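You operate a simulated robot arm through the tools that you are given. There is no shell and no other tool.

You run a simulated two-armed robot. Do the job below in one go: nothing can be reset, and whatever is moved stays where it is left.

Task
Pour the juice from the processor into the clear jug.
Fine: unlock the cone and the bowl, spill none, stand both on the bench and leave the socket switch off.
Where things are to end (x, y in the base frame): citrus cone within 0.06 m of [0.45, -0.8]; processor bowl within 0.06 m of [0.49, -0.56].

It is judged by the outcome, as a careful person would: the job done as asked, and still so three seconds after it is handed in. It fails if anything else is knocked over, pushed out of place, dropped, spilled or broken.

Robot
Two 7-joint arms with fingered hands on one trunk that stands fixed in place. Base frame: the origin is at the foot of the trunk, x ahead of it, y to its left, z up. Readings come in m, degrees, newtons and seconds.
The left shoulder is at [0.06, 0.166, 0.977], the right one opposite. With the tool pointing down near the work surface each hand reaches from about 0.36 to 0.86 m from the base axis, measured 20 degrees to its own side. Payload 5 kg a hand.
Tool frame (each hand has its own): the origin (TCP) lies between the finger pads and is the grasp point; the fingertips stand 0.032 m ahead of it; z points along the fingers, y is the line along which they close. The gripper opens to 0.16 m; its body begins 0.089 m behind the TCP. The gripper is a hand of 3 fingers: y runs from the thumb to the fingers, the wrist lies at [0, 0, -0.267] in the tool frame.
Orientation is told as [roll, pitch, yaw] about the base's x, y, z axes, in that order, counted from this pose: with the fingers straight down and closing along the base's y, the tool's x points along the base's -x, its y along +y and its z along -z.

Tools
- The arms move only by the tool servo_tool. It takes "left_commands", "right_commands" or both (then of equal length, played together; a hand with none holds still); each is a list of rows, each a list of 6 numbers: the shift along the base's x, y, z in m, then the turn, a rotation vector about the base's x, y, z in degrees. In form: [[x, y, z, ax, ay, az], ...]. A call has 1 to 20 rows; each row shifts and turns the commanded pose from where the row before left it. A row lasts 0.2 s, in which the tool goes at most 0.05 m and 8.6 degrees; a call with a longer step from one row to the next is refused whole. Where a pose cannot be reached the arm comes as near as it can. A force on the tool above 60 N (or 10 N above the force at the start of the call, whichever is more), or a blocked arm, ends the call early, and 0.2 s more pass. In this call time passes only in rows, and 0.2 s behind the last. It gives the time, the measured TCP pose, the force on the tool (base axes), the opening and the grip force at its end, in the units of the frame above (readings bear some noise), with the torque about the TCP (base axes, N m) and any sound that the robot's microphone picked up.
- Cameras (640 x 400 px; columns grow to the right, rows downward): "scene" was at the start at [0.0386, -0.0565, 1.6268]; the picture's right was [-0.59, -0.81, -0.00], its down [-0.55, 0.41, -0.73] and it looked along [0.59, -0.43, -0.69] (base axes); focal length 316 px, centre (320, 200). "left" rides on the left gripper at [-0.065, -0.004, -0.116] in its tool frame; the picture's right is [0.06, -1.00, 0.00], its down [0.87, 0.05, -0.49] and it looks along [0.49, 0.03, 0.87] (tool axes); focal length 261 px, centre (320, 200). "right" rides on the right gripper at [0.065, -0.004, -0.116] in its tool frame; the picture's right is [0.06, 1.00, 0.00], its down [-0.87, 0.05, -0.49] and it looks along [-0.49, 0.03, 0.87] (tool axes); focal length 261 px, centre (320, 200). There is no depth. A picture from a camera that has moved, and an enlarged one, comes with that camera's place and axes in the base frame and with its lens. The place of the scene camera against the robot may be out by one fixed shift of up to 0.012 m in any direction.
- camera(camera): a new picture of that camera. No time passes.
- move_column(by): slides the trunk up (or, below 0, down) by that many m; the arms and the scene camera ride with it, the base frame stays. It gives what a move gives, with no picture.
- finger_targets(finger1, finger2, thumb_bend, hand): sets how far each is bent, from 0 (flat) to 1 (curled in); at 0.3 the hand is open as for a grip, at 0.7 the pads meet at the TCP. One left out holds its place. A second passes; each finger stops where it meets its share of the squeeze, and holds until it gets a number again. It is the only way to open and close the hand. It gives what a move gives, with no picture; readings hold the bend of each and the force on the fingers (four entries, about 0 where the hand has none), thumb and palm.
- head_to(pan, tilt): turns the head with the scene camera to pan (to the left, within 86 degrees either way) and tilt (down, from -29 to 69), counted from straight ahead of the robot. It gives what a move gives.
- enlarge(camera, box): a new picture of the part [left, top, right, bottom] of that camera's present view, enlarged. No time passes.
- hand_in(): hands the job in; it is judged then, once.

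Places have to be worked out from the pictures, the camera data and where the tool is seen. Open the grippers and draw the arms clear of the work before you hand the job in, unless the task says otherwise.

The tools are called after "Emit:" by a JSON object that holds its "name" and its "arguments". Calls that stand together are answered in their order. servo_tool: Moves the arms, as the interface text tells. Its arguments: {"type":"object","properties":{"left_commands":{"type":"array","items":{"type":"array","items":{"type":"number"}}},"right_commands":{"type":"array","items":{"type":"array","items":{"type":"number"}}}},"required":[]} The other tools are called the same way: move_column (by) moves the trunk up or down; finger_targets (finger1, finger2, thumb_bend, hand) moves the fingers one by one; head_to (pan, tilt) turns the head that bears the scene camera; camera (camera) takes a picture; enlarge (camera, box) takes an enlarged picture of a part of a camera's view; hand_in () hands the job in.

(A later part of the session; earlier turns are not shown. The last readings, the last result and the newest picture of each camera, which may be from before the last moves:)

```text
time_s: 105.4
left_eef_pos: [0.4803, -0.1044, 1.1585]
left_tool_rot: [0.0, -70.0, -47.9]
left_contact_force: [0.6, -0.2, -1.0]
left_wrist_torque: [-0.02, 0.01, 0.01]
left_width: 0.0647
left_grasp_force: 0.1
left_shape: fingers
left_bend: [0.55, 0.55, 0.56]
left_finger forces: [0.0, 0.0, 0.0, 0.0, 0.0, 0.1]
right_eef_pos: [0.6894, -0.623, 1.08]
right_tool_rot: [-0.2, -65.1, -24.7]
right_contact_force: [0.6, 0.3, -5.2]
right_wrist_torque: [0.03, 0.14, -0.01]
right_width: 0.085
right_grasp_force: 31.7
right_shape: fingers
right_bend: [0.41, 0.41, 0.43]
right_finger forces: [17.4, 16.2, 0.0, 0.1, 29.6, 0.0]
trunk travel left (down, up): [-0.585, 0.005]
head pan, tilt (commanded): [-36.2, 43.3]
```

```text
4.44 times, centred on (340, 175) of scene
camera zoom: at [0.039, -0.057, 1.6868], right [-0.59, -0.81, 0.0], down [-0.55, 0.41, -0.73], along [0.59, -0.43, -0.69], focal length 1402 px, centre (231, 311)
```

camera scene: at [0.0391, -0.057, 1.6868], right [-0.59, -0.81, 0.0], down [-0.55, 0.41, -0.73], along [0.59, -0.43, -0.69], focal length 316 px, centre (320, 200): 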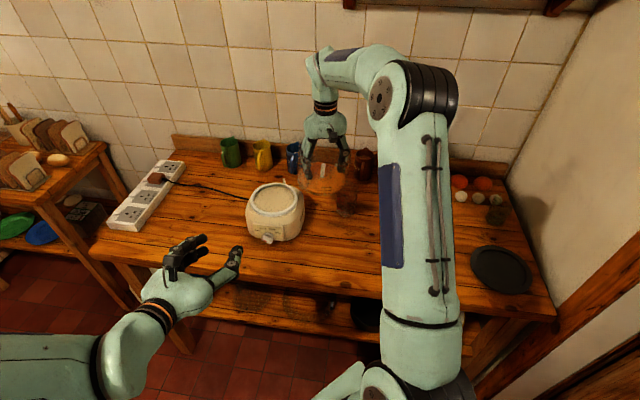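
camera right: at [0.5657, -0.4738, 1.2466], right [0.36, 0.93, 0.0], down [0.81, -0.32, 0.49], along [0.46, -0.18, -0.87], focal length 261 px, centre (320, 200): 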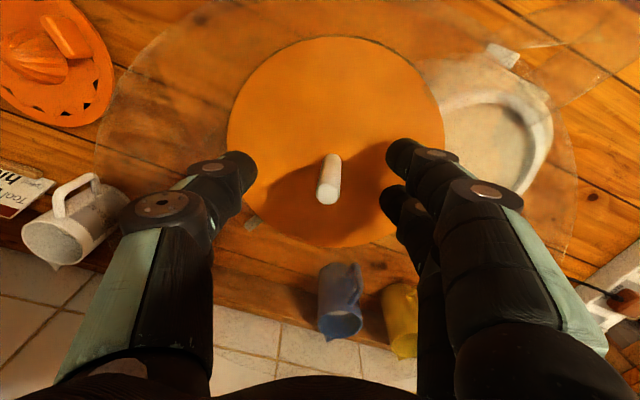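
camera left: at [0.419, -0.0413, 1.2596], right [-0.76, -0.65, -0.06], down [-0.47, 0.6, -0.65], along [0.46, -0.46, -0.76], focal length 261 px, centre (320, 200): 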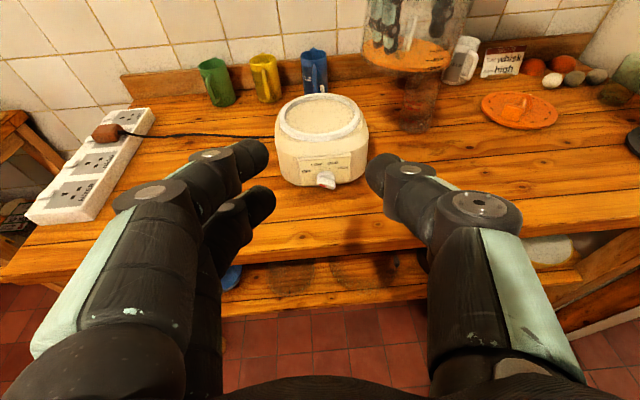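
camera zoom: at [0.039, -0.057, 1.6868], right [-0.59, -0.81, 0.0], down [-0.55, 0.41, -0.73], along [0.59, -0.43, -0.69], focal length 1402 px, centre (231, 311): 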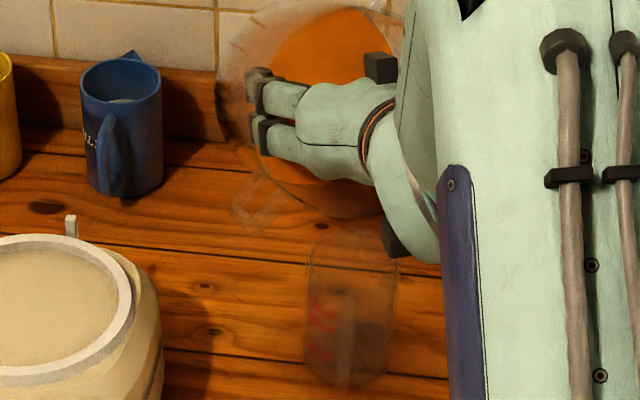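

No flow yet at 65 deg. I continue to 70 deg at 1 deg per step.

Emit:
{"name": "servo_tool", "arguments": {"right_commands": [[-0.0009, 0.00043, 0.00113, -0.423, -0.906, 0], [-0.0009, 0.00043, 0.00113, -0.423, -0.906, 0], [-0.0009, 0.00043, 0.00113, -0.423, -0.906, 0], [-0.0009, 0.00043, 0.00113, -0.423, -0.906, 0], [-0.0009, 0.00043, 0.00113, -0.423, -0.906, 0]]}}

Emit:
{"name": "enlarge", "arguments": {"camera": "left", "box": [370, 20, 470, 150]}}

Emit:
{"name": "enlarge", "arguments": {"camera": "scene", "box": [300, 130, 380, 220]}}

```text
time_s: 106.6
left_eef_pos: [0.4802, -0.1052, 1.1581]
left_tool_rot: [-0.1, -69.8, -47.9]
left_contact_force: [-0.1, -0.6, 0.4]
left_wrist_torque: [0.03, -0.04, -0.01]
left_width: 0.0644
left_grasp_force: 0.0
left_shape: fingers
left_bend: [0.55, 0.55, 0.56]
left_finger forces: [0.1, 0.0, 0.0, 0.1, 0.0, 0.0]
right_eef_pos: [0.6838, -0.6232, 1.0844]
right_tool_rot: [-0.3, -70.1, -24.7]
right_contact_force: [-0.4, -0.4, -4.1]
right_wrist_torque: [0.03, 0.15, 0.0]
right_width: 0.085
right_grasp_force: 31.7
right_shape: fingers
right_bend: [0.41, 0.41, 0.43]
right_finger forces: [17.6, 16.2, 0.1, 0.1, 29.7, 0.0]
trunk travel left (down, up): [-0.585, 0.005]
head pan, tilt (commanded): [-36.2, 43.3]
```

```text
3.08 times, centred on (420, 85) of left
camera zoom: at [0.4189, -0.0414, 1.2596], right [-0.76, -0.65, -0.06], down [-0.47, 0.6, -0.65], along [0.46, -0.46, -0.76], focal length 802 px, centre (12, 554)
```

zoom: 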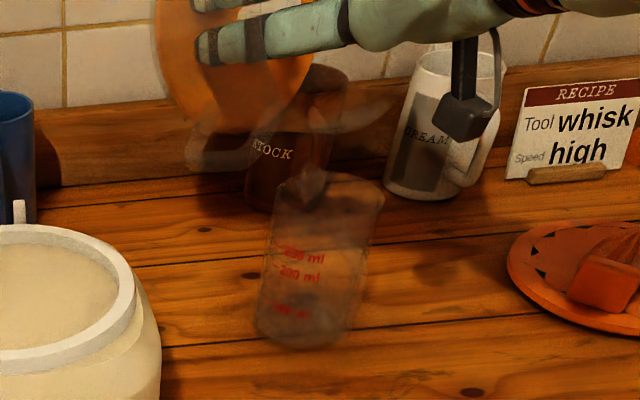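

```text
4.44 times, centred on (340, 175) of scene
camera zoom: at [0.039, -0.0571, 1.6868], right [-0.59, -0.81, 0.0], down [-0.55, 0.41, -0.73], along [0.59, -0.43, -0.69], focal length 1402 px, centre (231, 311)
```

zoom: 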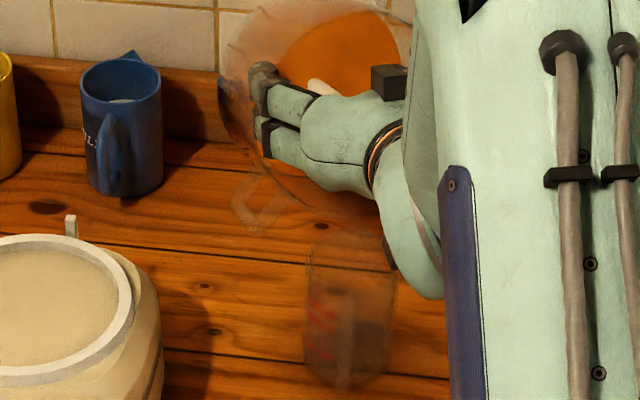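

Still no flow at 70 deg. I continue to 75 deg.

Emit:
{"name": "servo_tool", "arguments": {"right_commands": [[-0.001, 0.00047, 0.00104, -0.423, -0.906, 0], [-0.001, 0.00047, 0.00104, -0.423, -0.906, 0], [-0.001, 0.00047, 0.00104, -0.423, -0.906, 0], [-0.001, 0.00047, 0.00104, -0.423, -0.906, 0], [-0.001, 0.00047, 0.00104, -0.423, -0.906, 0]]}}

Emit:
{"name": "enlarge", "arguments": {"camera": "left", "box": [370, 0, 470, 130]}}

Emit:
{"name": "enlarge", "arguments": {"camera": "scene", "box": [300, 130, 380, 220]}}

```text
time_s: 107.8
left_eef_pos: [0.4819, -0.1049, 1.1587]
left_tool_rot: [-0.2, -69.9, -47.9]
left_contact_force: [1.3, -0.9, -0.2]
left_wrist_torque: [0.02, 0.04, 0.0]
left_width: 0.0647
left_grasp_force: 0.0
left_shape: fingers
left_bend: [0.55, 0.55, 0.56]
left_finger forces: [0.0, 0.0, 0.0, 0.0, 0.0, 0.0]
right_eef_pos: [0.6802, -0.6188, 1.0895]
right_tool_rot: [-0.3, -75.1, -24.8]
right_contact_force: [-0.6, 0.4, -4.5]
right_wrist_torque: [0.05, 0.14, -0.01]
right_width: 0.0854
right_grasp_force: 31.8
right_shape: fingers
right_bend: [0.41, 0.41, 0.43]
right_finger forces: [17.8, 16.2, 0.0, 0.1, 29.9, 0.0]
trunk travel left (down, up): [-0.585, 0.005]
head pan, tilt (commanded): [-36.2, 43.3]
```

```text
3.08 times, centred on (420, 65) of left
camera zoom: at [0.419, -0.0413, 1.2596], right [-0.76, -0.65, -0.06], down [-0.47, 0.6, -0.65], along [0.46, -0.46, -0.76], focal length 802 px, centre (12, 615)
```

zoom: 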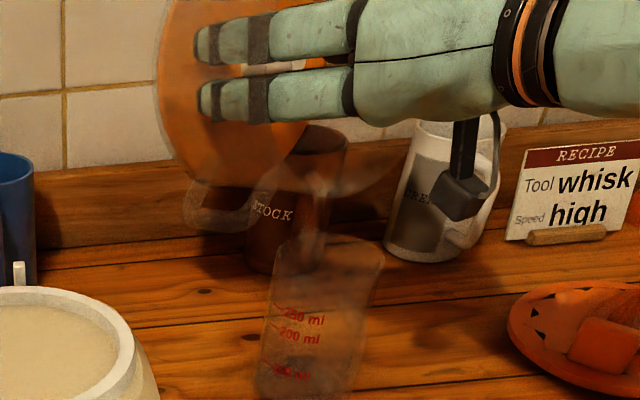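

```text
4.44 times, centred on (340, 175) of scene
camera zoom: at [0.0391, -0.057, 1.6868], right [-0.59, -0.81, 0.0], down [-0.55, 0.41, -0.73], along [0.59, -0.43, -0.69], focal length 1402 px, centre (231, 311)
```

zoom: 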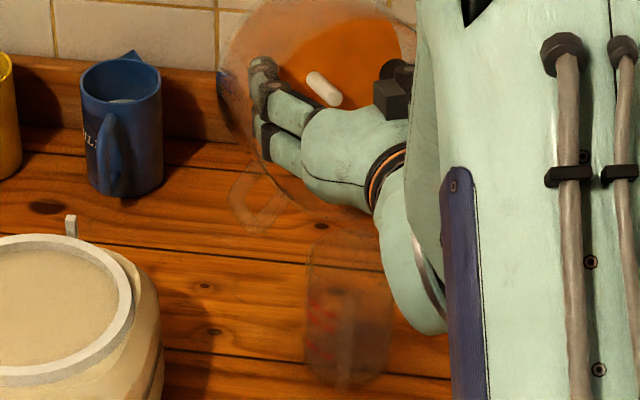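

No flow yet at 75 deg; everything still aligned. I continue to 80 deg.

Emit:
{"name": "servo_tool", "arguments": {"right_commands": [[-0.00108, 0.0005, 0.00094, -0.423, -0.906, 0], [-0.00108, 0.0005, 0.00094, -0.423, -0.906, 0], [-0.00108, 0.0005, 0.00094, -0.423, -0.906, 0], [-0.00108, 0.0005, 0.00094, -0.423, -0.906, 0], [-0.00108, 0.0005, 0.00094, -0.423, -0.906, 0]]}}

Emit:
{"name": "enlarge", "arguments": {"camera": "left", "box": [370, 0, 470, 130]}}

Emit:
{"name": "enlarge", "arguments": {"camera": "scene", "box": [300, 130, 380, 220]}}

```text
time_s: 109.0
left_eef_pos: [0.4806, -0.1037, 1.158]
left_tool_rot: [-0.1, -69.9, -48.0]
left_contact_force: [0.1, 0.0, 0.1]
left_wrist_torque: [0.02, 0.02, 0.0]
left_width: 0.0646
left_grasp_force: 0.0
left_shape: fingers
left_bend: [0.55, 0.55, 0.56]
left_finger forces: [0.0, 0.0, 0.0, 0.0, 0.0, 0.1]
right_eef_pos: [0.6759, -0.6174, 1.0937]
right_tool_rot: [-0.2, -80.2, -24.7]
right_contact_force: [-0.3, 0.2, -4.0]
right_wrist_torque: [0.03, 0.12, 0.01]
right_width: 0.0863
right_grasp_force: 33.0
right_shape: fingers
right_bend: [0.41, 0.41, 0.43]
right_finger forces: [16.7, 16.6, 0.1, 0.0, 32.8, 0.0]
trunk travel left (down, up): [-0.585, 0.005]
head pan, tilt (commanded): [-36.2, 43.3]
```

```text
3.08 times, centred on (420, 65) of left
camera zoom: at [0.419, -0.0414, 1.2596], right [-0.76, -0.65, -0.06], down [-0.47, 0.6, -0.65], along [0.46, -0.46, -0.76], focal length 802 px, centre (12, 615)
```

zoom: 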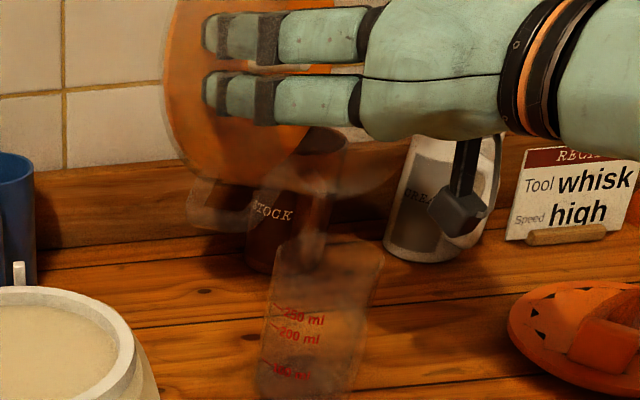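

```text
4.44 times, centred on (340, 175) of scene
camera zoom: at [0.039, -0.0571, 1.6868], right [-0.59, -0.81, 0.0], down [-0.55, 0.41, -0.73], along [0.59, -0.43, -0.69], focal length 1402 px, centre (231, 311)
```

zoom: 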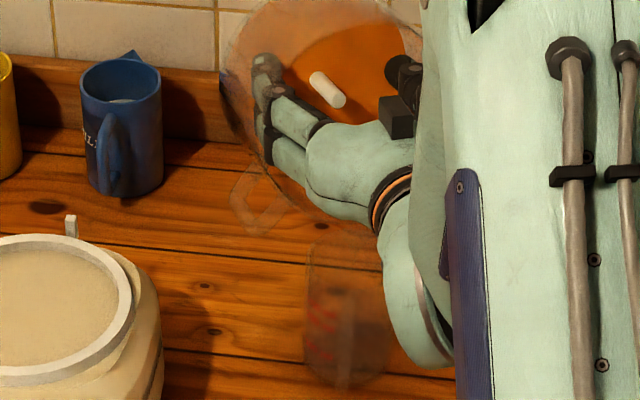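

Still nothing flows at 80 deg. I look more closely inside the bowl and into the jug.

Emit:
{"name": "enlarge", "arguments": {"camera": "scene", "box": [310, 125, 370, 185]}}

Emit:
{"name": "enlarge", "arguments": {"camera": "left", "box": [380, 0, 440, 70]}}

Emit:
{"name": "enlarge", "arguments": {"camera": "left", "box": [390, 60, 440, 130]}}

Emit:
{"name": "camera", "arguments": {"camera": "right"}}

```text
6.67 times, centred on (340, 155) of scene
camera zoom: at [0.039, -0.0571, 1.6868], right [-0.59, -0.81, 0.0], down [-0.55, 0.41, -0.73], along [0.59, -0.43, -0.69], focal length 2104 px, centre (187, 500)
```

zoom: 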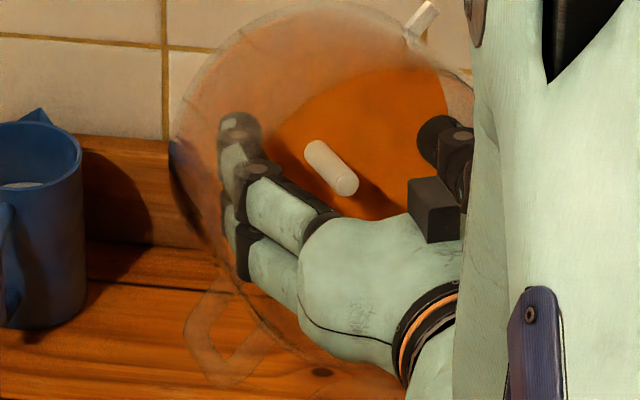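

```text
5.71 times, centred on (410, 35) of left
camera zoom: at [0.419, -0.0414, 1.2596], right [-0.76, -0.65, -0.06], down [-0.47, 0.6, -0.65], along [0.46, -0.46, -0.76], focal length 1489 px, centre (-194, 1143)
```

zoom: 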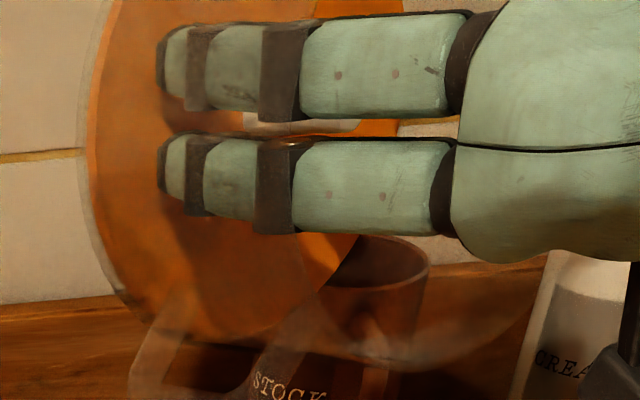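

```text
5.71 times, centred on (415, 95) of left
camera zoom: at [0.419, -0.0414, 1.2596], right [-0.76, -0.65, -0.06], down [-0.47, 0.6, -0.65], along [0.46, -0.46, -0.76], focal length 1489 px, centre (-223, 800)
```

zoom: 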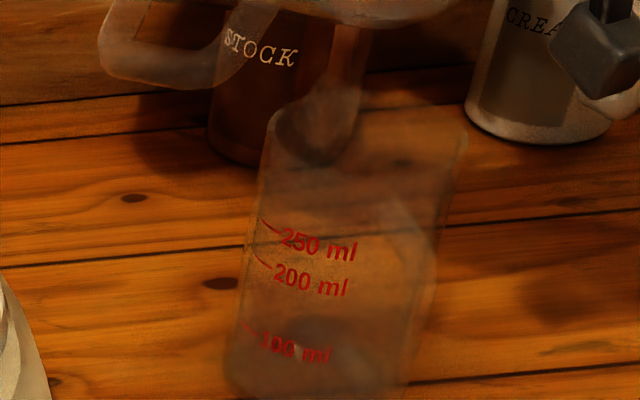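

```text
taken
camera right: at [0.5598, -0.5689, 1.0503], right [0.41, 0.91, -0.06], down [-0.28, 0.19, 0.94], along [0.87, -0.37, 0.33], focal length 261 px, centre (320, 200)
```

right: 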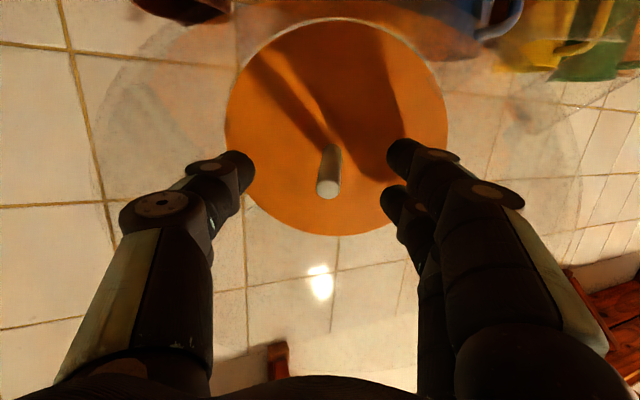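

The juice still lies as a layer in the bowl, so a steeper tilt is needed. I also centre the lip ~5 mm more over the jug while going on to 85 deg.

Emit:
{"name": "servo_tool", "arguments": {"right_commands": [[-0.00205, 0.00094, 0.00083, -0.423, -0.906, 0], [-0.00205, 0.00094, 0.00083, -0.423, -0.906, 0], [-0.00205, 0.00094, 0.00083, -0.423, -0.906, 0], [-0.00205, 0.00094, 0.00083, -0.423, -0.906, 0], [-0.00205, 0.00094, 0.00083, -0.423, -0.906, 0]]}}

Emit:
{"name": "enlarge", "arguments": {"camera": "left", "box": [370, 0, 470, 130]}}

Emit:
{"name": "enlarge", "arguments": {"camera": "scene", "box": [300, 130, 380, 220]}}

```text
time_s: 110.2
left_eef_pos: [0.4807, -0.1045, 1.1575]
left_tool_rot: [-0.1, -69.9, -47.9]
left_contact_force: [1.0, 0.0, -0.1]
left_wrist_torque: [-0.01, -0.02, 0.03]
left_width: 0.0645
left_grasp_force: 0.1
left_shape: fingers
left_bend: [0.55, 0.55, 0.56]
left_finger forces: [0.0, 0.0, 0.0, 0.0, 0.0, 0.0]
right_eef_pos: [0.6651, -0.6124, 1.098]
right_tool_rot: [-0.3, -85.1, -24.6]
right_contact_force: [0.0, -0.7, -4.4]
right_wrist_torque: [0.0, 0.15, 0.0]
right_width: 0.0867
right_grasp_force: 33.1
right_shape: fingers
right_bend: [0.41, 0.41, 0.43]
right_finger forces: [16.5, 16.8, 0.0, 0.1, 33.2, 0.0]
trunk travel left (down, up): [-0.585, 0.005]
head pan, tilt (commanded): [-36.2, 43.3]
```

```text
3.08 times, centred on (420, 65) of left
camera zoom: at [0.419, -0.0414, 1.2596], right [-0.76, -0.65, -0.06], down [-0.47, 0.6, -0.65], along [0.46, -0.46, -0.76], focal length 802 px, centre (12, 615)
```

zoom: 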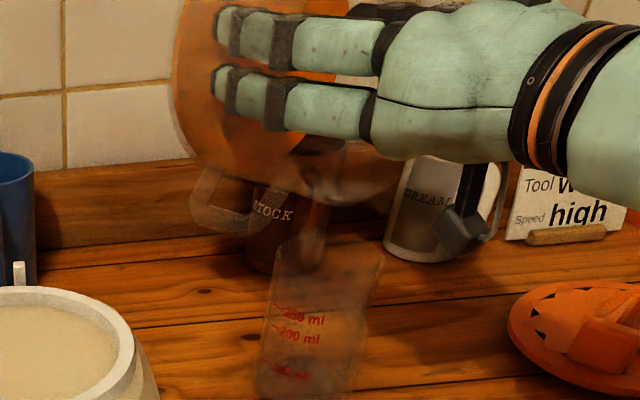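

```text
4.44 times, centred on (340, 175) of scene
camera zoom: at [0.0391, -0.0571, 1.6868], right [-0.59, -0.81, 0.0], down [-0.55, 0.41, -0.73], along [0.59, -0.43, -0.69], focal length 1402 px, centre (231, 311)
```

zoom: 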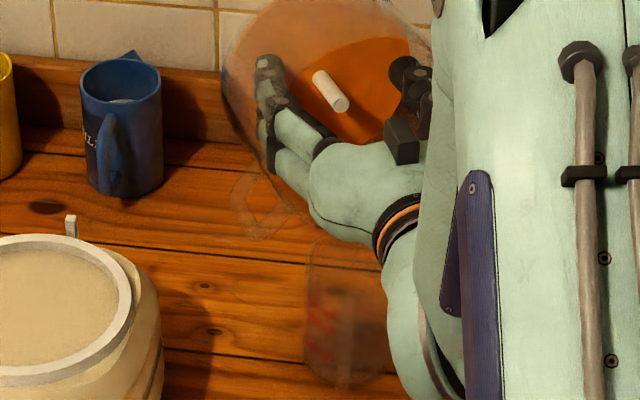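

Bowl and jug stay aligned (lip at about [0.626, -0.590, 1.023]). I continue to 90 deg.

Emit:
{"name": "servo_tool", "arguments": {"right_commands": [[-0.00121, 0.00057, 0.00072, -0.423, -0.906, 0], [-0.00121, 0.00057, 0.00072, -0.423, -0.906, 0], [-0.00121, 0.00057, 0.00072, -0.423, -0.906, 0], [-0.00121, 0.00057, 0.00072, -0.423, -0.906, 0], [-0.00121, 0.00057, 0.00072, -0.423, -0.906, 0]]}}

Emit:
{"name": "enlarge", "arguments": {"camera": "left", "box": [370, 0, 470, 130]}}

Emit:
{"name": "enlarge", "arguments": {"camera": "scene", "box": [300, 130, 380, 220]}}

```text
time_s: 111.4
left_eef_pos: [0.4802, -0.1043, 1.1586]
left_tool_rot: [-0.1, -69.9, -47.9]
left_contact_force: [0.7, 0.6, -0.2]
left_wrist_torque: [0.02, 0.02, -0.01]
left_width: 0.0648
left_grasp_force: 0.0
left_shape: fingers
left_bend: [0.55, 0.55, 0.56]
left_finger forces: [0.1, 0.1, 0.0, 0.0, 0.1, 0.0]
right_eef_pos: [0.6572, -0.6091, 1.1023]
right_tool_rot: [-161.6, -89.9, 136.7]
right_contact_force: [-0.3, 0.8, -4.2]
right_wrist_torque: [0.01, 0.15, 0.02]
right_width: 0.0865
right_grasp_force: 33.8
right_shape: fingers
right_bend: [0.41, 0.41, 0.43]
right_finger forces: [16.6, 17.1, 0.1, 0.0, 33.3, 0.0]
trunk travel left (down, up): [-0.585, 0.005]
head pan, tilt (commanded): [-36.2, 43.3]
```

```text
3.08 times, centred on (420, 65) of left
camera zoom: at [0.419, -0.0414, 1.2596], right [-0.76, -0.65, -0.06], down [-0.47, 0.6, -0.65], along [0.46, -0.46, -0.76], focal length 802 px, centre (12, 615)
```

zoom: 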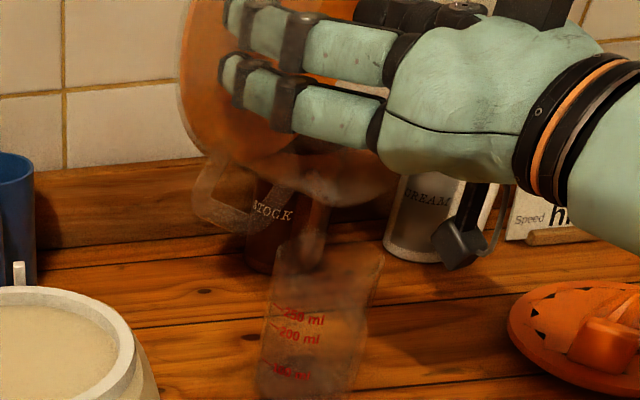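

```text
4.44 times, centred on (340, 175) of scene
camera zoom: at [0.0391, -0.0571, 1.6868], right [-0.59, -0.81, 0.0], down [-0.55, 0.41, -0.73], along [0.59, -0.43, -0.69], focal length 1402 px, centre (231, 311)
```

zoom: 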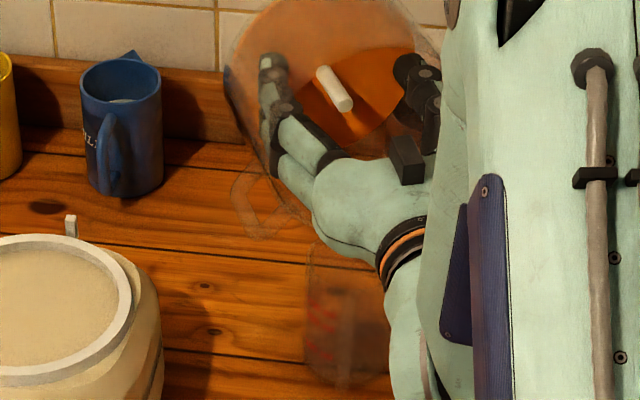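

Nothing yet at 90 deg. I keep going about the lip to 95 deg.

Emit:
{"name": "servo_tool", "arguments": {"right_commands": [[-0.00127, 0.0006, 0.0006, -0.423, -0.906, 0], [-0.00127, 0.0006, 0.0006, -0.423, -0.906, 0], [-0.00127, 0.0006, 0.0006, -0.423, -0.906, 0], [-0.00127, 0.0006, 0.0006, -0.423, -0.906, 0], [-0.00127, 0.0006, 0.0006, -0.423, -0.906, 0]]}}

Emit:
{"name": "enlarge", "arguments": {"camera": "left", "box": [370, 0, 470, 130]}}

Emit:
{"name": "enlarge", "arguments": {"camera": "scene", "box": [300, 130, 380, 220]}}

```text
time_s: 112.6
left_eef_pos: [0.4797, -0.1049, 1.1588]
left_tool_rot: [-0.2, -69.9, -47.9]
left_contact_force: [-0.2, 0.1, 0.7]
left_wrist_torque: [-0.03, 0.01, 0.01]
left_width: 0.0649
left_grasp_force: 0.1
left_shape: fingers
left_bend: [0.55, 0.55, 0.56]
left_finger forces: [0.1, 0.0, 0.0, 0.1, 0.0, 0.0]
right_eef_pos: [0.6507, -0.6064, 1.1042]
right_tool_rot: [179.9, -84.8, 155.1]
right_contact_force: [0.6, 0.5, -4.8]
right_wrist_torque: [0.01, 0.14, 0.02]
right_width: 0.0863
right_grasp_force: 33.7
right_shape: fingers
right_bend: [0.41, 0.41, 0.43]
right_finger forces: [16.5, 17.3, 0.0, 0.1, 33.7, 0.0]
trunk travel left (down, up): [-0.585, 0.005]
head pan, tilt (commanded): [-36.2, 43.3]
```

```text
3.08 times, centred on (420, 65) of left
camera zoom: at [0.419, -0.0414, 1.2596], right [-0.76, -0.65, -0.06], down [-0.47, 0.6, -0.65], along [0.46, -0.46, -0.76], focal length 802 px, centre (12, 615)
```

zoom: 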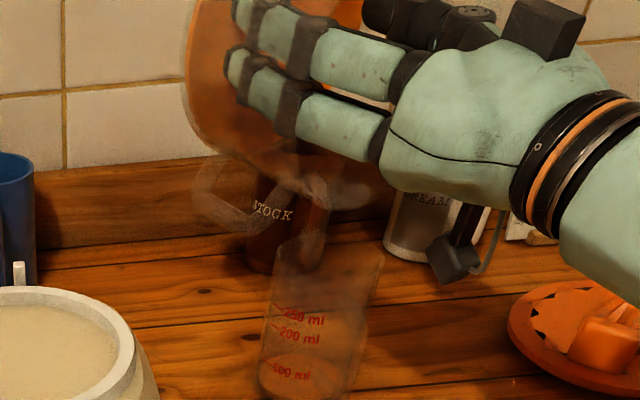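

```text
4.44 times, centred on (340, 175) of scene
camera zoom: at [0.0391, -0.0571, 1.6868], right [-0.59, -0.81, 0.0], down [-0.55, 0.41, -0.73], along [0.59, -0.43, -0.69], focal length 1402 px, centre (231, 311)
```

zoom: 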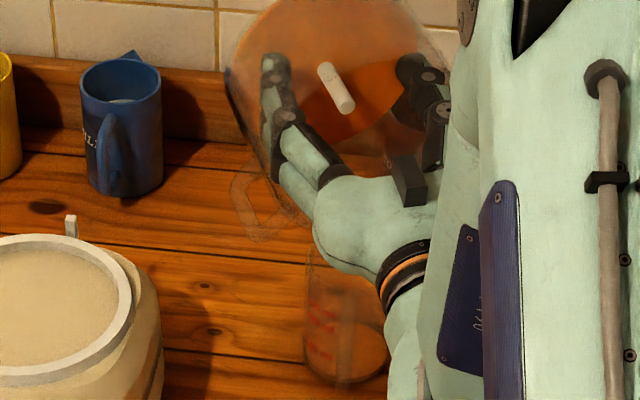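

Juice is now running into the jug (orange up to about the 100 ml mark). I hold this tilt for a second and look again.

Emit:
{"name": "servo_tool", "arguments": {"right_commands": [[0, 0, 0, 0, 0, 0], [0, 0, 0, 0, 0, 0], [0, 0, 0, 0, 0, 0], [0, 0, 0, 0, 0, 0]]}}

Emit:
{"name": "enlarge", "arguments": {"camera": "left", "box": [380, 30, 450, 140]}}

Emit:
{"name": "enlarge", "arguments": {"camera": "scene", "box": [300, 130, 380, 220]}}

```text
time_s: 113.6
left_eef_pos: [0.4792, -0.1045, 1.159]
left_tool_rot: [0.0, -70.0, -47.9]
left_contact_force: [-0.2, 0.1, 0.5]
left_wrist_torque: [0.0, 0.0, 0.0]
left_width: 0.0644
left_grasp_force: 0.1
left_shape: fingers
left_bend: [0.55, 0.55, 0.56]
left_finger forces: [0.1, 0.0, 0.0, 0.0, 0.1, 0.1]
right_eef_pos: [0.6519, -0.6063, 1.1064]
right_tool_rot: [-179.9, -84.8, 155.1]
right_contact_force: [-0.4, -0.4, -4.4]
right_wrist_torque: [0.02, 0.13, -0.02]
right_width: 0.0867
right_grasp_force: 33.5
right_shape: fingers
right_bend: [0.41, 0.41, 0.43]
right_finger forces: [16.5, 17.3, 0.0, 0.0, 33.5, 0.1]
trunk travel left (down, up): [-0.585, 0.005]
head pan, tilt (commanded): [-36.2, 43.3]
```

```text
3.64 times, centred on (415, 85) of left
camera zoom: at [0.4189, -0.0413, 1.2596], right [-0.76, -0.65, -0.06], down [-0.47, 0.6, -0.65], along [0.46, -0.46, -0.76], focal length 948 px, centre (-26, 618)
```

zoom: 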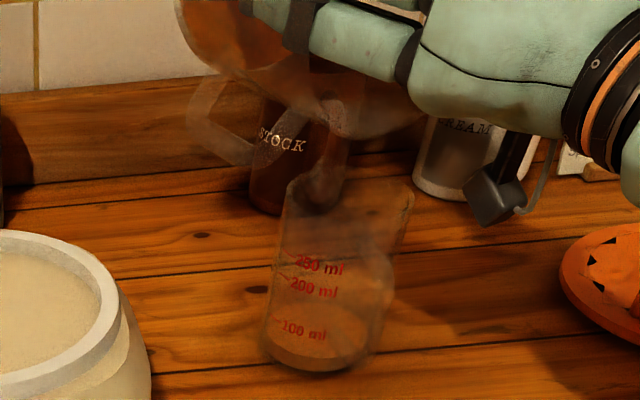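

```text
4.44 times, centred on (340, 175) of scene
camera zoom: at [0.039, -0.057, 1.6868], right [-0.59, -0.81, 0.0], down [-0.55, 0.41, -0.73], along [0.59, -0.43, -0.69], focal length 1402 px, centre (231, 311)
```

zoom: 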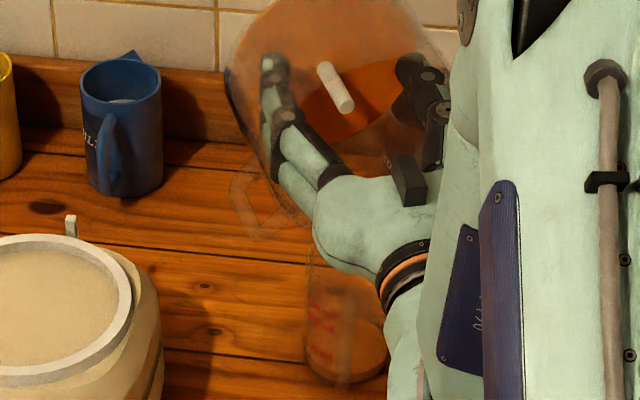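

A shallow layer is in the jug now. I tilt a little further, 3 deg, slowly, and watch the level.

Emit:
{"name": "servo_tool", "arguments": {"right_commands": [[-0.00065, 0.0003, 0.00025, -0.2115, -0.453, 0], [-0.00065, 0.0003, 0.00025, -0.2115, -0.453, 0], [-0.00065, 0.0003, 0.00025, -0.2115, -0.453, 0], [-0.00065, 0.0003, 0.00025, -0.2115, -0.453, 0], [-0.00065, 0.0003, 0.00025, -0.2115, -0.453, 0], [-0.00065, 0.0003, 0.00025, -0.2115, -0.453, 0], [0, 0, 0, 0, 0, 0], [0, 0, 0, 0, 0, 0]]}}

Emit:
{"name": "enlarge", "arguments": {"camera": "left", "box": [380, 30, 450, 140]}}

Emit:
{"name": "enlarge", "arguments": {"camera": "scene", "box": [300, 130, 380, 220]}}

```text
time_s: 115.4
left_eef_pos: [0.481, -0.1031, 1.1591]
left_tool_rot: [-0.1, -69.9, -47.9]
left_contact_force: [-0.4, 0.6, 0.1]
left_wrist_torque: [0.02, -0.01, 0.01]
left_width: 0.0649
left_grasp_force: 0.0
left_shape: fingers
left_bend: [0.55, 0.55, 0.56]
left_finger forces: [0.0, 0.0, 0.0, 0.1, 0.0, 0.1]
right_eef_pos: [0.6489, -0.6047, 1.1066]
right_tool_rot: [-180.0, -81.9, 155.1]
right_contact_force: [0.1, -0.2, -3.2]
right_wrist_torque: [0.02, 0.14, 0.01]
right_width: 0.0861
right_grasp_force: 33.7
right_shape: fingers
right_bend: [0.41, 0.41, 0.43]
right_finger forces: [16.4, 17.4, 0.0, 0.0, 33.4, 0.0]
trunk travel left (down, up): [-0.585, 0.005]
head pan, tilt (commanded): [-36.2, 43.3]
```

```text
3.64 times, centred on (415, 85) of left
camera zoom: at [0.4189, -0.0414, 1.2596], right [-0.76, -0.65, -0.06], down [-0.47, 0.6, -0.65], along [0.46, -0.46, -0.76], focal length 948 px, centre (-26, 618)
```

zoom: 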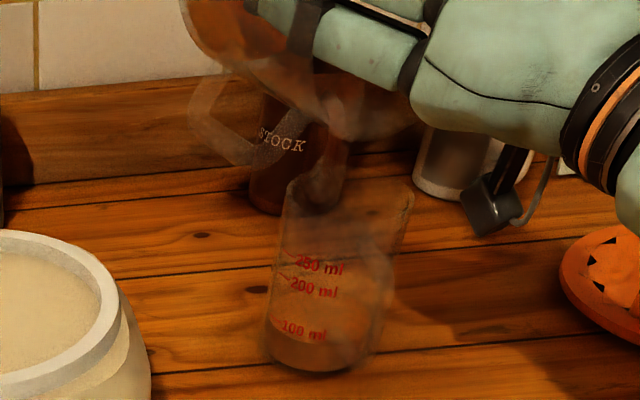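

```text
4.44 times, centred on (340, 175) of scene
camera zoom: at [0.039, -0.0571, 1.6868], right [-0.59, -0.81, 0.0], down [-0.55, 0.41, -0.73], along [0.59, -0.43, -0.69], focal length 1402 px, centre (231, 311)
```

zoom: 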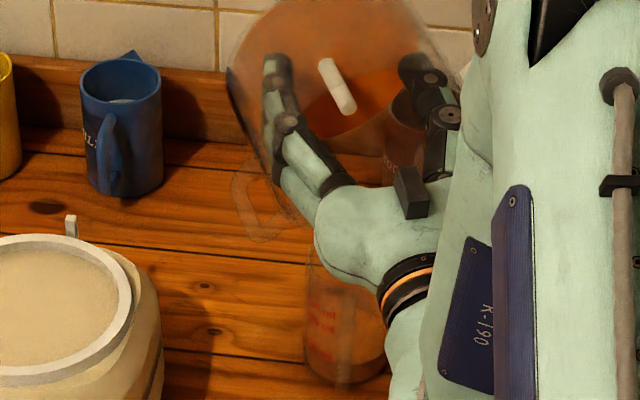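

The jug's level rises and the load falls (-3.2 N), nothing beside the jug. I tilt 3 deg more at the same slow pace.

Emit:
{"name": "servo_tool", "arguments": {"right_commands": [[-0.00066, 0.0003, 0.00022, -0.2115, -0.453, 0], [-0.00066, 0.0003, 0.00022, -0.2115, -0.453, 0], [-0.00066, 0.0003, 0.00022, -0.2115, -0.453, 0], [-0.00066, 0.0003, 0.00022, -0.2115, -0.453, 0], [-0.00066, 0.0003, 0.00022, -0.2115, -0.453, 0], [-0.00066, 0.0003, 0.00022, -0.2115, -0.453, 0], [0, 0, 0, 0, 0, 0], [0, 0, 0, 0, 0, 0], [0, 0, 0, 0, 0, 0]]}}

Emit:
{"name": "enlarge", "arguments": {"camera": "left", "box": [380, 30, 450, 140]}}

Emit:
{"name": "enlarge", "arguments": {"camera": "scene", "box": [300, 130, 380, 220]}}

```text
time_s: 117.4
left_eef_pos: [0.4795, -0.1035, 1.1586]
left_tool_rot: [-0.1, -69.8, -47.9]
left_contact_force: [0.4, 0.3, -0.6]
left_wrist_torque: [0.01, -0.01, 0.05]
left_width: 0.0648
left_grasp_force: 0.1
left_shape: fingers
left_bend: [0.55, 0.55, 0.56]
left_finger forces: [0.0, 0.0, 0.0, 0.0, 0.0, 0.1]
right_eef_pos: [0.6433, -0.6035, 1.1075]
right_tool_rot: [-179.9, -78.9, 155.2]
right_contact_force: [0.1, -0.3, -4.2]
right_wrist_torque: [0.01, 0.11, -0.02]
right_width: 0.0863
right_grasp_force: 33.7
right_shape: fingers
right_bend: [0.41, 0.41, 0.43]
right_finger forces: [16.4, 17.4, 0.1, 0.0, 33.4, 0.1]
trunk travel left (down, up): [-0.585, 0.005]
head pan, tilt (commanded): [-36.2, 43.3]
```

```text
3.64 times, centred on (415, 85) of left
camera zoom: at [0.4189, -0.0413, 1.2596], right [-0.76, -0.65, -0.06], down [-0.47, 0.6, -0.65], along [0.46, -0.46, -0.76], focal length 948 px, centre (-26, 618)
```

zoom: 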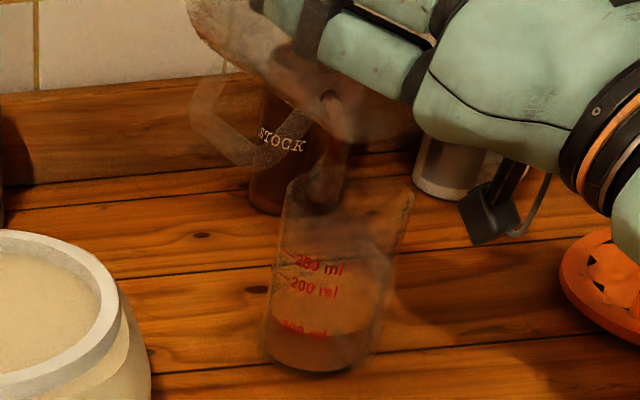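

```text
4.44 times, centred on (340, 175) of scene
camera zoom: at [0.0389, -0.057, 1.6868], right [-0.59, -0.81, 0.0], down [-0.55, 0.41, -0.73], along [0.59, -0.43, -0.69], focal length 1402 px, centre (231, 311)
```

zoom: 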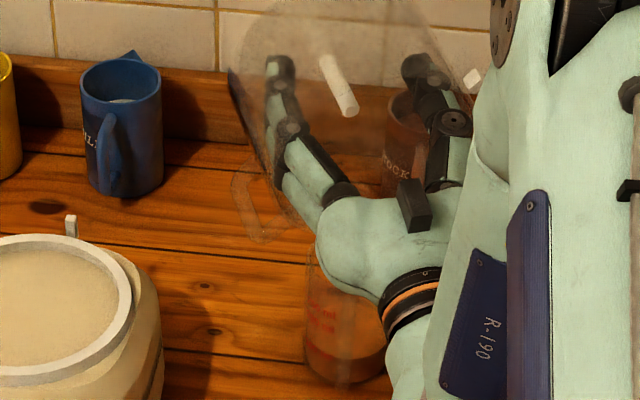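

The bowl now looks empty and the jug holds juice a bit above 100 ml. I zoom in to check for any residue or spill.

Emit:
{"name": "enlarge", "arguments": {"camera": "scene", "box": [310, 125, 370, 185]}}

Emit:
{"name": "enlarge", "arguments": {"camera": "left", "box": [370, 70, 460, 150]}}

Emit:
{"name": "enlarge", "arguments": {"camera": "left", "box": [380, 0, 460, 80]}}

Emit:
{"name": "camera", "arguments": {"camera": "right"}}

```text
6.67 times, centred on (340, 155) of scene
camera zoom: at [0.0389, -0.057, 1.6868], right [-0.59, -0.81, 0.0], down [-0.55, 0.41, -0.73], along [0.59, -0.43, -0.69], focal length 2104 px, centre (187, 500)
```

zoom: 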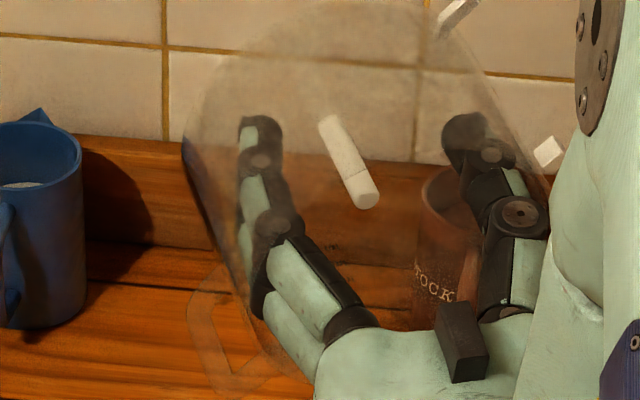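

```text
5.00 times, centred on (415, 110) of left
camera zoom: at [0.4189, -0.0413, 1.2596], right [-0.76, -0.65, -0.06], down [-0.47, 0.6, -0.65], along [0.46, -0.46, -0.76], focal length 1303 px, centre (-155, 650)
```

zoom: 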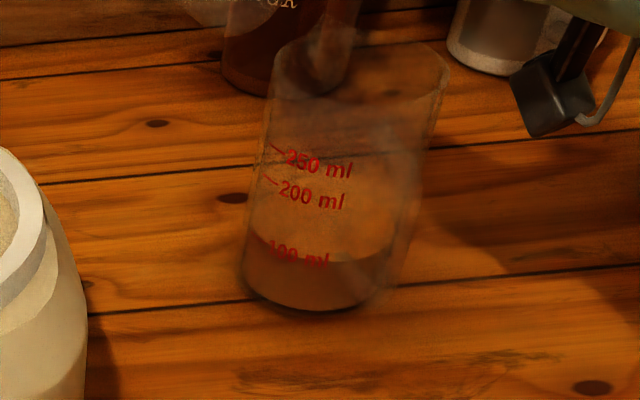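

```text
5.00 times, centred on (420, 40) of left
camera zoom: at [0.4189, -0.0413, 1.2596], right [-0.76, -0.65, -0.06], down [-0.47, 0.6, -0.65], along [0.46, -0.46, -0.76], focal length 1303 px, centre (-180, 1000)
```

zoom: 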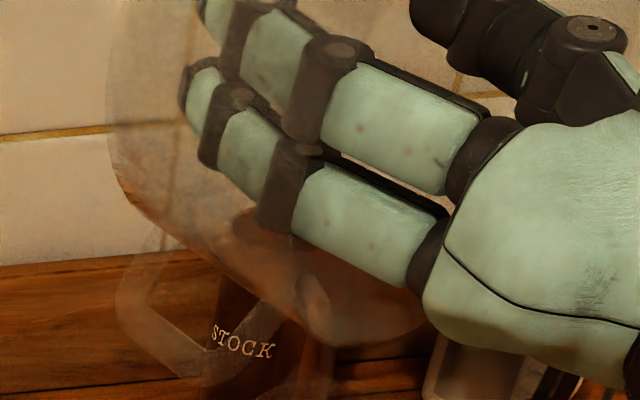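

```text
taken
camera right: at [0.5497, -0.5645, 1.0217], right [0.43, 0.9, -0.06], down [-0.57, 0.32, 0.76], along [0.7, -0.29, 0.65], focal length 261 px, centre (320, 200)
```

right: 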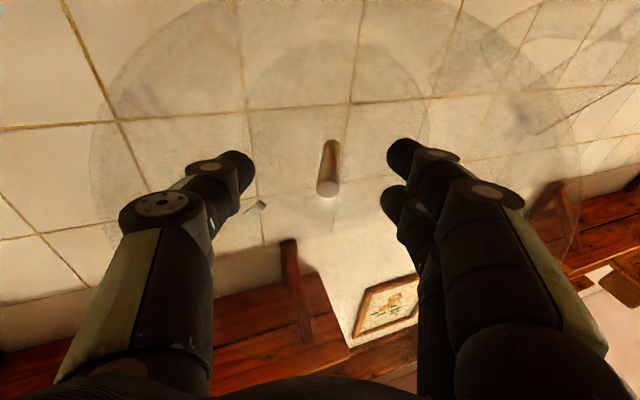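

The bowl is completely clear, the jug holds ~120 ml, and the bench around is clean. I hold one more second for last drops, then raise the bowl straight up 5 cm.

Emit:
{"name": "servo_tool", "arguments": {"right_commands": [[0, 0, 0, 0, 0, 0], [0, 0, 0, 0, 0, 0], [0, 0, 0, 0, 0, 0], [0, 0, 0, 0, 0, 0], [0, 0, 0, 0, 0, 0], [0, 0, 0.006, 0, 0, 0], [0, 0, 0.01, 0, 0, 0], [0, 0, 0.012, 0, 0, 0], [0, 0, 0.012, 0, 0, 0], [0, 0, 0.01, 0, 0, 0]]}}

Emit:
{"name": "enlarge", "arguments": {"camera": "left", "box": [350, 0, 480, 150]}}

Emit:
{"name": "enlarge", "arguments": {"camera": "scene", "box": [280, 110, 400, 240]}}

```text
time_s: 119.6
left_eef_pos: [0.4796, -0.1039, 1.159]
left_tool_rot: [-0.1, -70.0, -48.0]
left_contact_force: [-0.2, -0.2, 0.1]
left_wrist_torque: [0.01, 0.02, 0.0]
left_width: 0.0647
left_grasp_force: 0.1
left_shape: fingers
left_bend: [0.55, 0.55, 0.56]
left_finger forces: [0.0, 0.0, 0.0, 0.0, 0.0, 0.0]
right_eef_pos: [0.6433, -0.6029, 1.1571]
right_tool_rot: [-179.9, -78.9, 155.1]
right_contact_force: [-0.4, 0.0, -2.0]
right_wrist_torque: [0.01, 0.14, 0.0]
right_width: 0.0863
right_grasp_force: 33.0
right_shape: fingers
right_bend: [0.41, 0.41, 0.43]
right_finger forces: [16.3, 17.4, 0.1, 0.1, 33.4, 0.1]
trunk travel left (down, up): [-0.585, 0.005]
head pan, tilt (commanded): [-36.2, 43.3]
```

```text
2.67 times, centred on (415, 75) of left
camera zoom: at [0.4187, -0.0411, 1.2597], right [-0.76, -0.65, -0.06], down [-0.47, 0.6, -0.65], along [0.46, -0.46, -0.76], focal length 695 px, centre (67, 533)
```

zoom: 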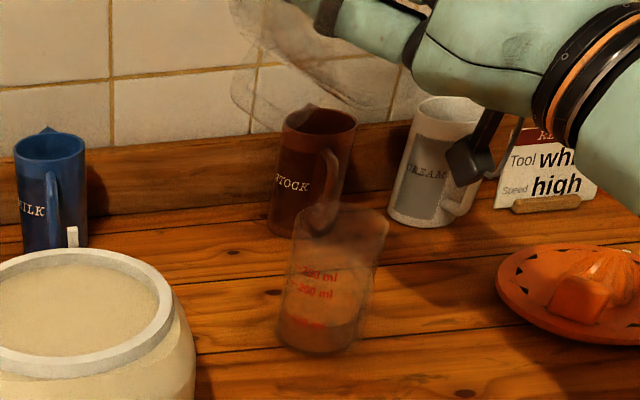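

```text
3.08 times, centred on (340, 175) of scene
camera zoom: at [0.0387, -0.0568, 1.6868], right [-0.59, -0.81, 0.0], down [-0.55, 0.41, -0.73], along [0.59, -0.43, -0.69], focal length 971 px, centre (258, 277)
```

zoom: 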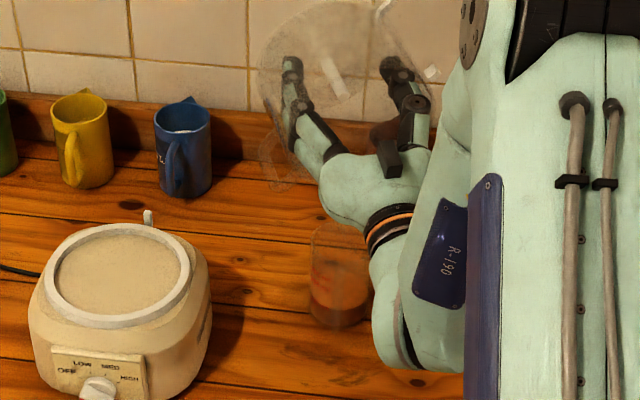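

The bowl is up and clear. I turn it back upright while moving it toward its resting place, staying well above everything.

Emit:
{"name": "servo_tool", "arguments": {"right_commands": [[-0.0073, 0.0049, 0.0005, 2.52, 5.38, 0], [-0.0073, 0.0049, 0.0005, 2.52, 5.38, 0], [-0.0073, 0.0049, 0.0005, 2.52, 5.38, 0], [-0.0073, 0.0049, 0.0005, 2.52, 5.38, 0], [-0.0073, 0.0049, 0.0005, 2.52, 5.38, 0], [-0.0073, 0.0049, 0.0005, 2.52, 5.38, 0], [-0.0073, 0.0049, 0.0005, 2.52, 5.38, 0], [-0.0073, 0.0049, 0.0005, 2.52, 5.38, 0], [-0.0073, 0.0049, 0.0005, 2.52, 5.38, 0], [-0.0073, 0.0049, 0.0005, 2.52, 5.38, 0], [-0.0073, 0.0049, 0.0005, 2.52, 5.38, 0], [-0.0073, 0.0049, 0.0005, 2.52, 5.38, 0], [-0.0073, 0.0049, 0.0005, 2.52, 5.38, 0], [-0.0073, 0.0049, 0.0005, 2.52, 5.38, 0], [-0.0073, 0.0049, 0.0005, 2.52, 5.38, 0], [-0.0073, 0.0049, 0.0005, 2.52, 5.38, 0], [-0.0073, 0.0049, 0.0005, 2.52, 5.38, 0]]}}

Emit:
{"name": "camera", "arguments": {"camera": "left"}}

Emit:
{"name": "camera", "arguments": {"camera": "scene"}}

Emit:
{"name": "camera", "arguments": {"camera": "right"}}

```text
time_s: 123.2
left_eef_pos: [0.4805, -0.1042, 1.1583]
left_tool_rot: [-0.2, -69.9, -47.8]
left_contact_force: [0.2, 0.0, -0.6]
left_wrist_torque: [-0.01, 0.03, 0.01]
left_width: 0.0646
left_grasp_force: 0.0
left_shape: fingers
left_bend: [0.55, 0.55, 0.56]
left_finger forces: [0.1, 0.0, 0.1, 0.0, 0.1, 0.1]
right_eef_pos: [0.5205, -0.5197, 1.1665]
right_tool_rot: [0.1, 0.0, -25.1]
right_contact_force: [0.4, -0.2, -3.5]
right_wrist_torque: [-0.05, 0.0, 0.02]
right_width: 0.087
right_grasp_force: 32.8
right_shape: fingers
right_bend: [0.41, 0.41, 0.42]
right_finger forces: [16.0, 18.0, 0.0, 0.1, 32.1, 0.0]
trunk travel left (down, up): [-0.585, 0.005]
head pan, tilt (commanded): [-36.2, 43.3]
```

```text
taken
camera left: at [0.4194, -0.0413, 1.2594], right [-0.76, -0.65, -0.06], down [-0.47, 0.6, -0.65], along [0.46, -0.46, -0.76], focal length 261 px, centre (320, 200)
```

left: 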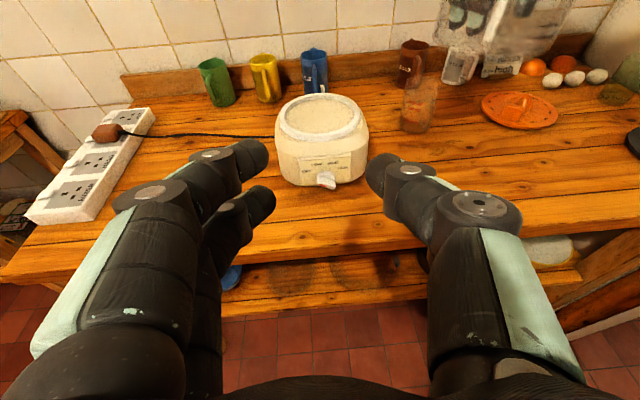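

```text
taken
camera scene: at [0.0396, -0.057, 1.6868], right [-0.59, -0.81, 0.0], down [-0.55, 0.41, -0.73], along [0.59, -0.43, -0.69], focal length 316 px, centre (320, 200)
```

scene: 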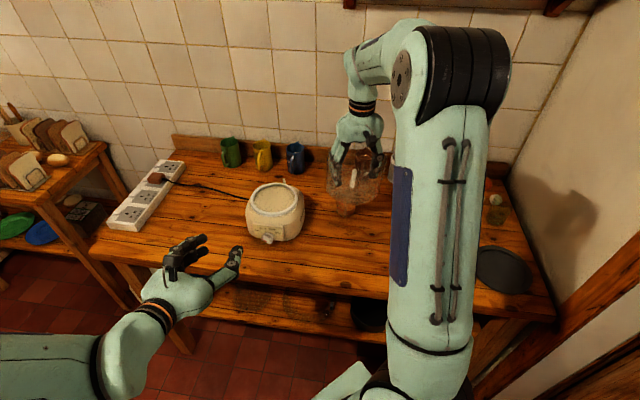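

```text
taken
camera right: at [0.4597, -0.4963, 1.2829], right [0.37, 0.93, 0.0], down [0.81, -0.32, 0.49], along [0.46, -0.18, -0.87], focal length 261 px, centre (320, 200)
```

right: 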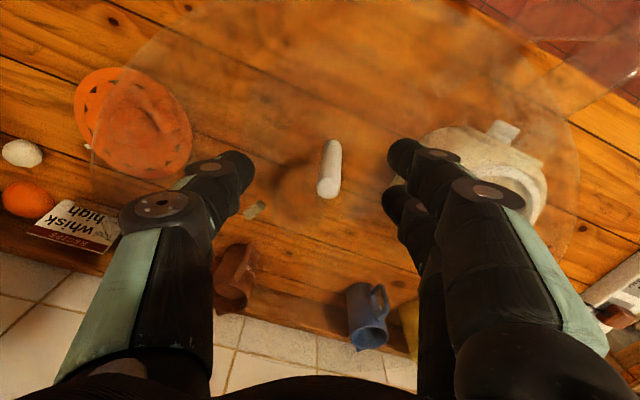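

Upright, empty (about 3 N) and steady. I move over its resting place near [0.475, -0.545], well clear of jug and cone, and lower to about TCP z 1.0.

Emit:
{"name": "servo_tool", "arguments": {"right_commands": [[-0.011, -0.0075, 0, 0, 0, 0], [-0.011, -0.0075, 0, 0, 0, 0], [-0.011, -0.0075, 0, 0, 0, 0], [-0.0105, -0.0075, 0, 0, 0, 0], [0, 0, -0.02, 0, 0, 0], [0, 0, -0.025, 0, 0, 0], [0, 0, -0.025, 0, 0, 0], [0, 0, -0.025, 0, 0, 0], [0, 0, -0.025, 0, 0, 0], [0, 0, -0.025, 0, 0, 0], [0, 0, -0.02, 0, 0, 0]]}}

Emit:
{"name": "camera", "arguments": {"camera": "scene"}}

Emit:
{"name": "enlarge", "arguments": {"camera": "left", "box": [340, 20, 580, 180]}}

Emit:
{"name": "camera", "arguments": {"camera": "right"}}

```text
time_s: 125.6
left_eef_pos: [0.4811, -0.1046, 1.1585]
left_tool_rot: [-0.1, -69.9, -47.8]
left_contact_force: [-0.7, -0.7, 0.3]
left_wrist_torque: [0.02, 0.01, -0.02]
left_width: 0.0646
left_grasp_force: 0.1
left_shape: fingers
left_bend: [0.55, 0.55, 0.56]
left_finger forces: [0.0, 0.1, 0.0, 0.1, 0.1, 0.0]
right_eef_pos: [0.4783, -0.5509, 1.002]
right_tool_rot: [0.2, -0.1, -25.1]
right_contact_force: [-0.3, -0.4, -3.6]
right_wrist_torque: [-0.06, -0.02, -0.02]
right_width: 0.087
right_grasp_force: 32.4
right_shape: fingers
right_bend: [0.41, 0.41, 0.42]
right_finger forces: [15.9, 17.4, 0.0, 0.1, 31.3, 0.1]
trunk travel left (down, up): [-0.585, 0.005]
head pan, tilt (commanded): [-36.2, 43.3]
```

```text
taken
camera scene: at [0.0393, -0.0574, 1.6868], right [-0.59, -0.81, 0.0], down [-0.55, 0.41, -0.73], along [0.59, -0.43, -0.69], focal length 316 px, centre (320, 200)
```

scene: 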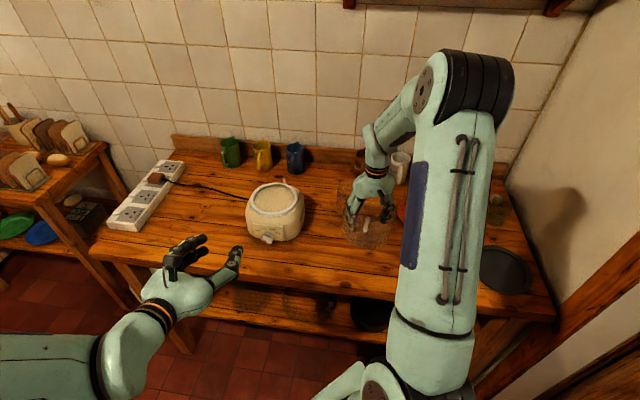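

```text
2.50 times, centred on (460, 100) of left
camera zoom: at [0.4191, -0.0417, 1.2595], right [-0.76, -0.65, -0.06], down [-0.47, 0.6, -0.65], along [0.46, -0.46, -0.76], focal length 652 px, centre (-30, 450)
```

zoom: 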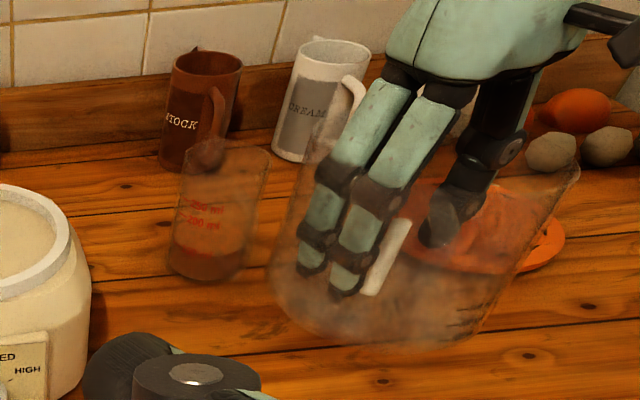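

```text
taken
camera right: at [0.416, -0.5279, 1.1178], right [0.37, 0.93, 0.0], down [0.81, -0.32, 0.49], along [0.46, -0.18, -0.87], focal length 261 px, centre (320, 200)
```

right: 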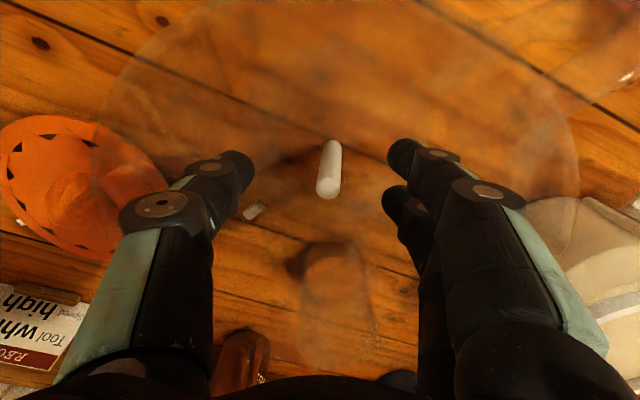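

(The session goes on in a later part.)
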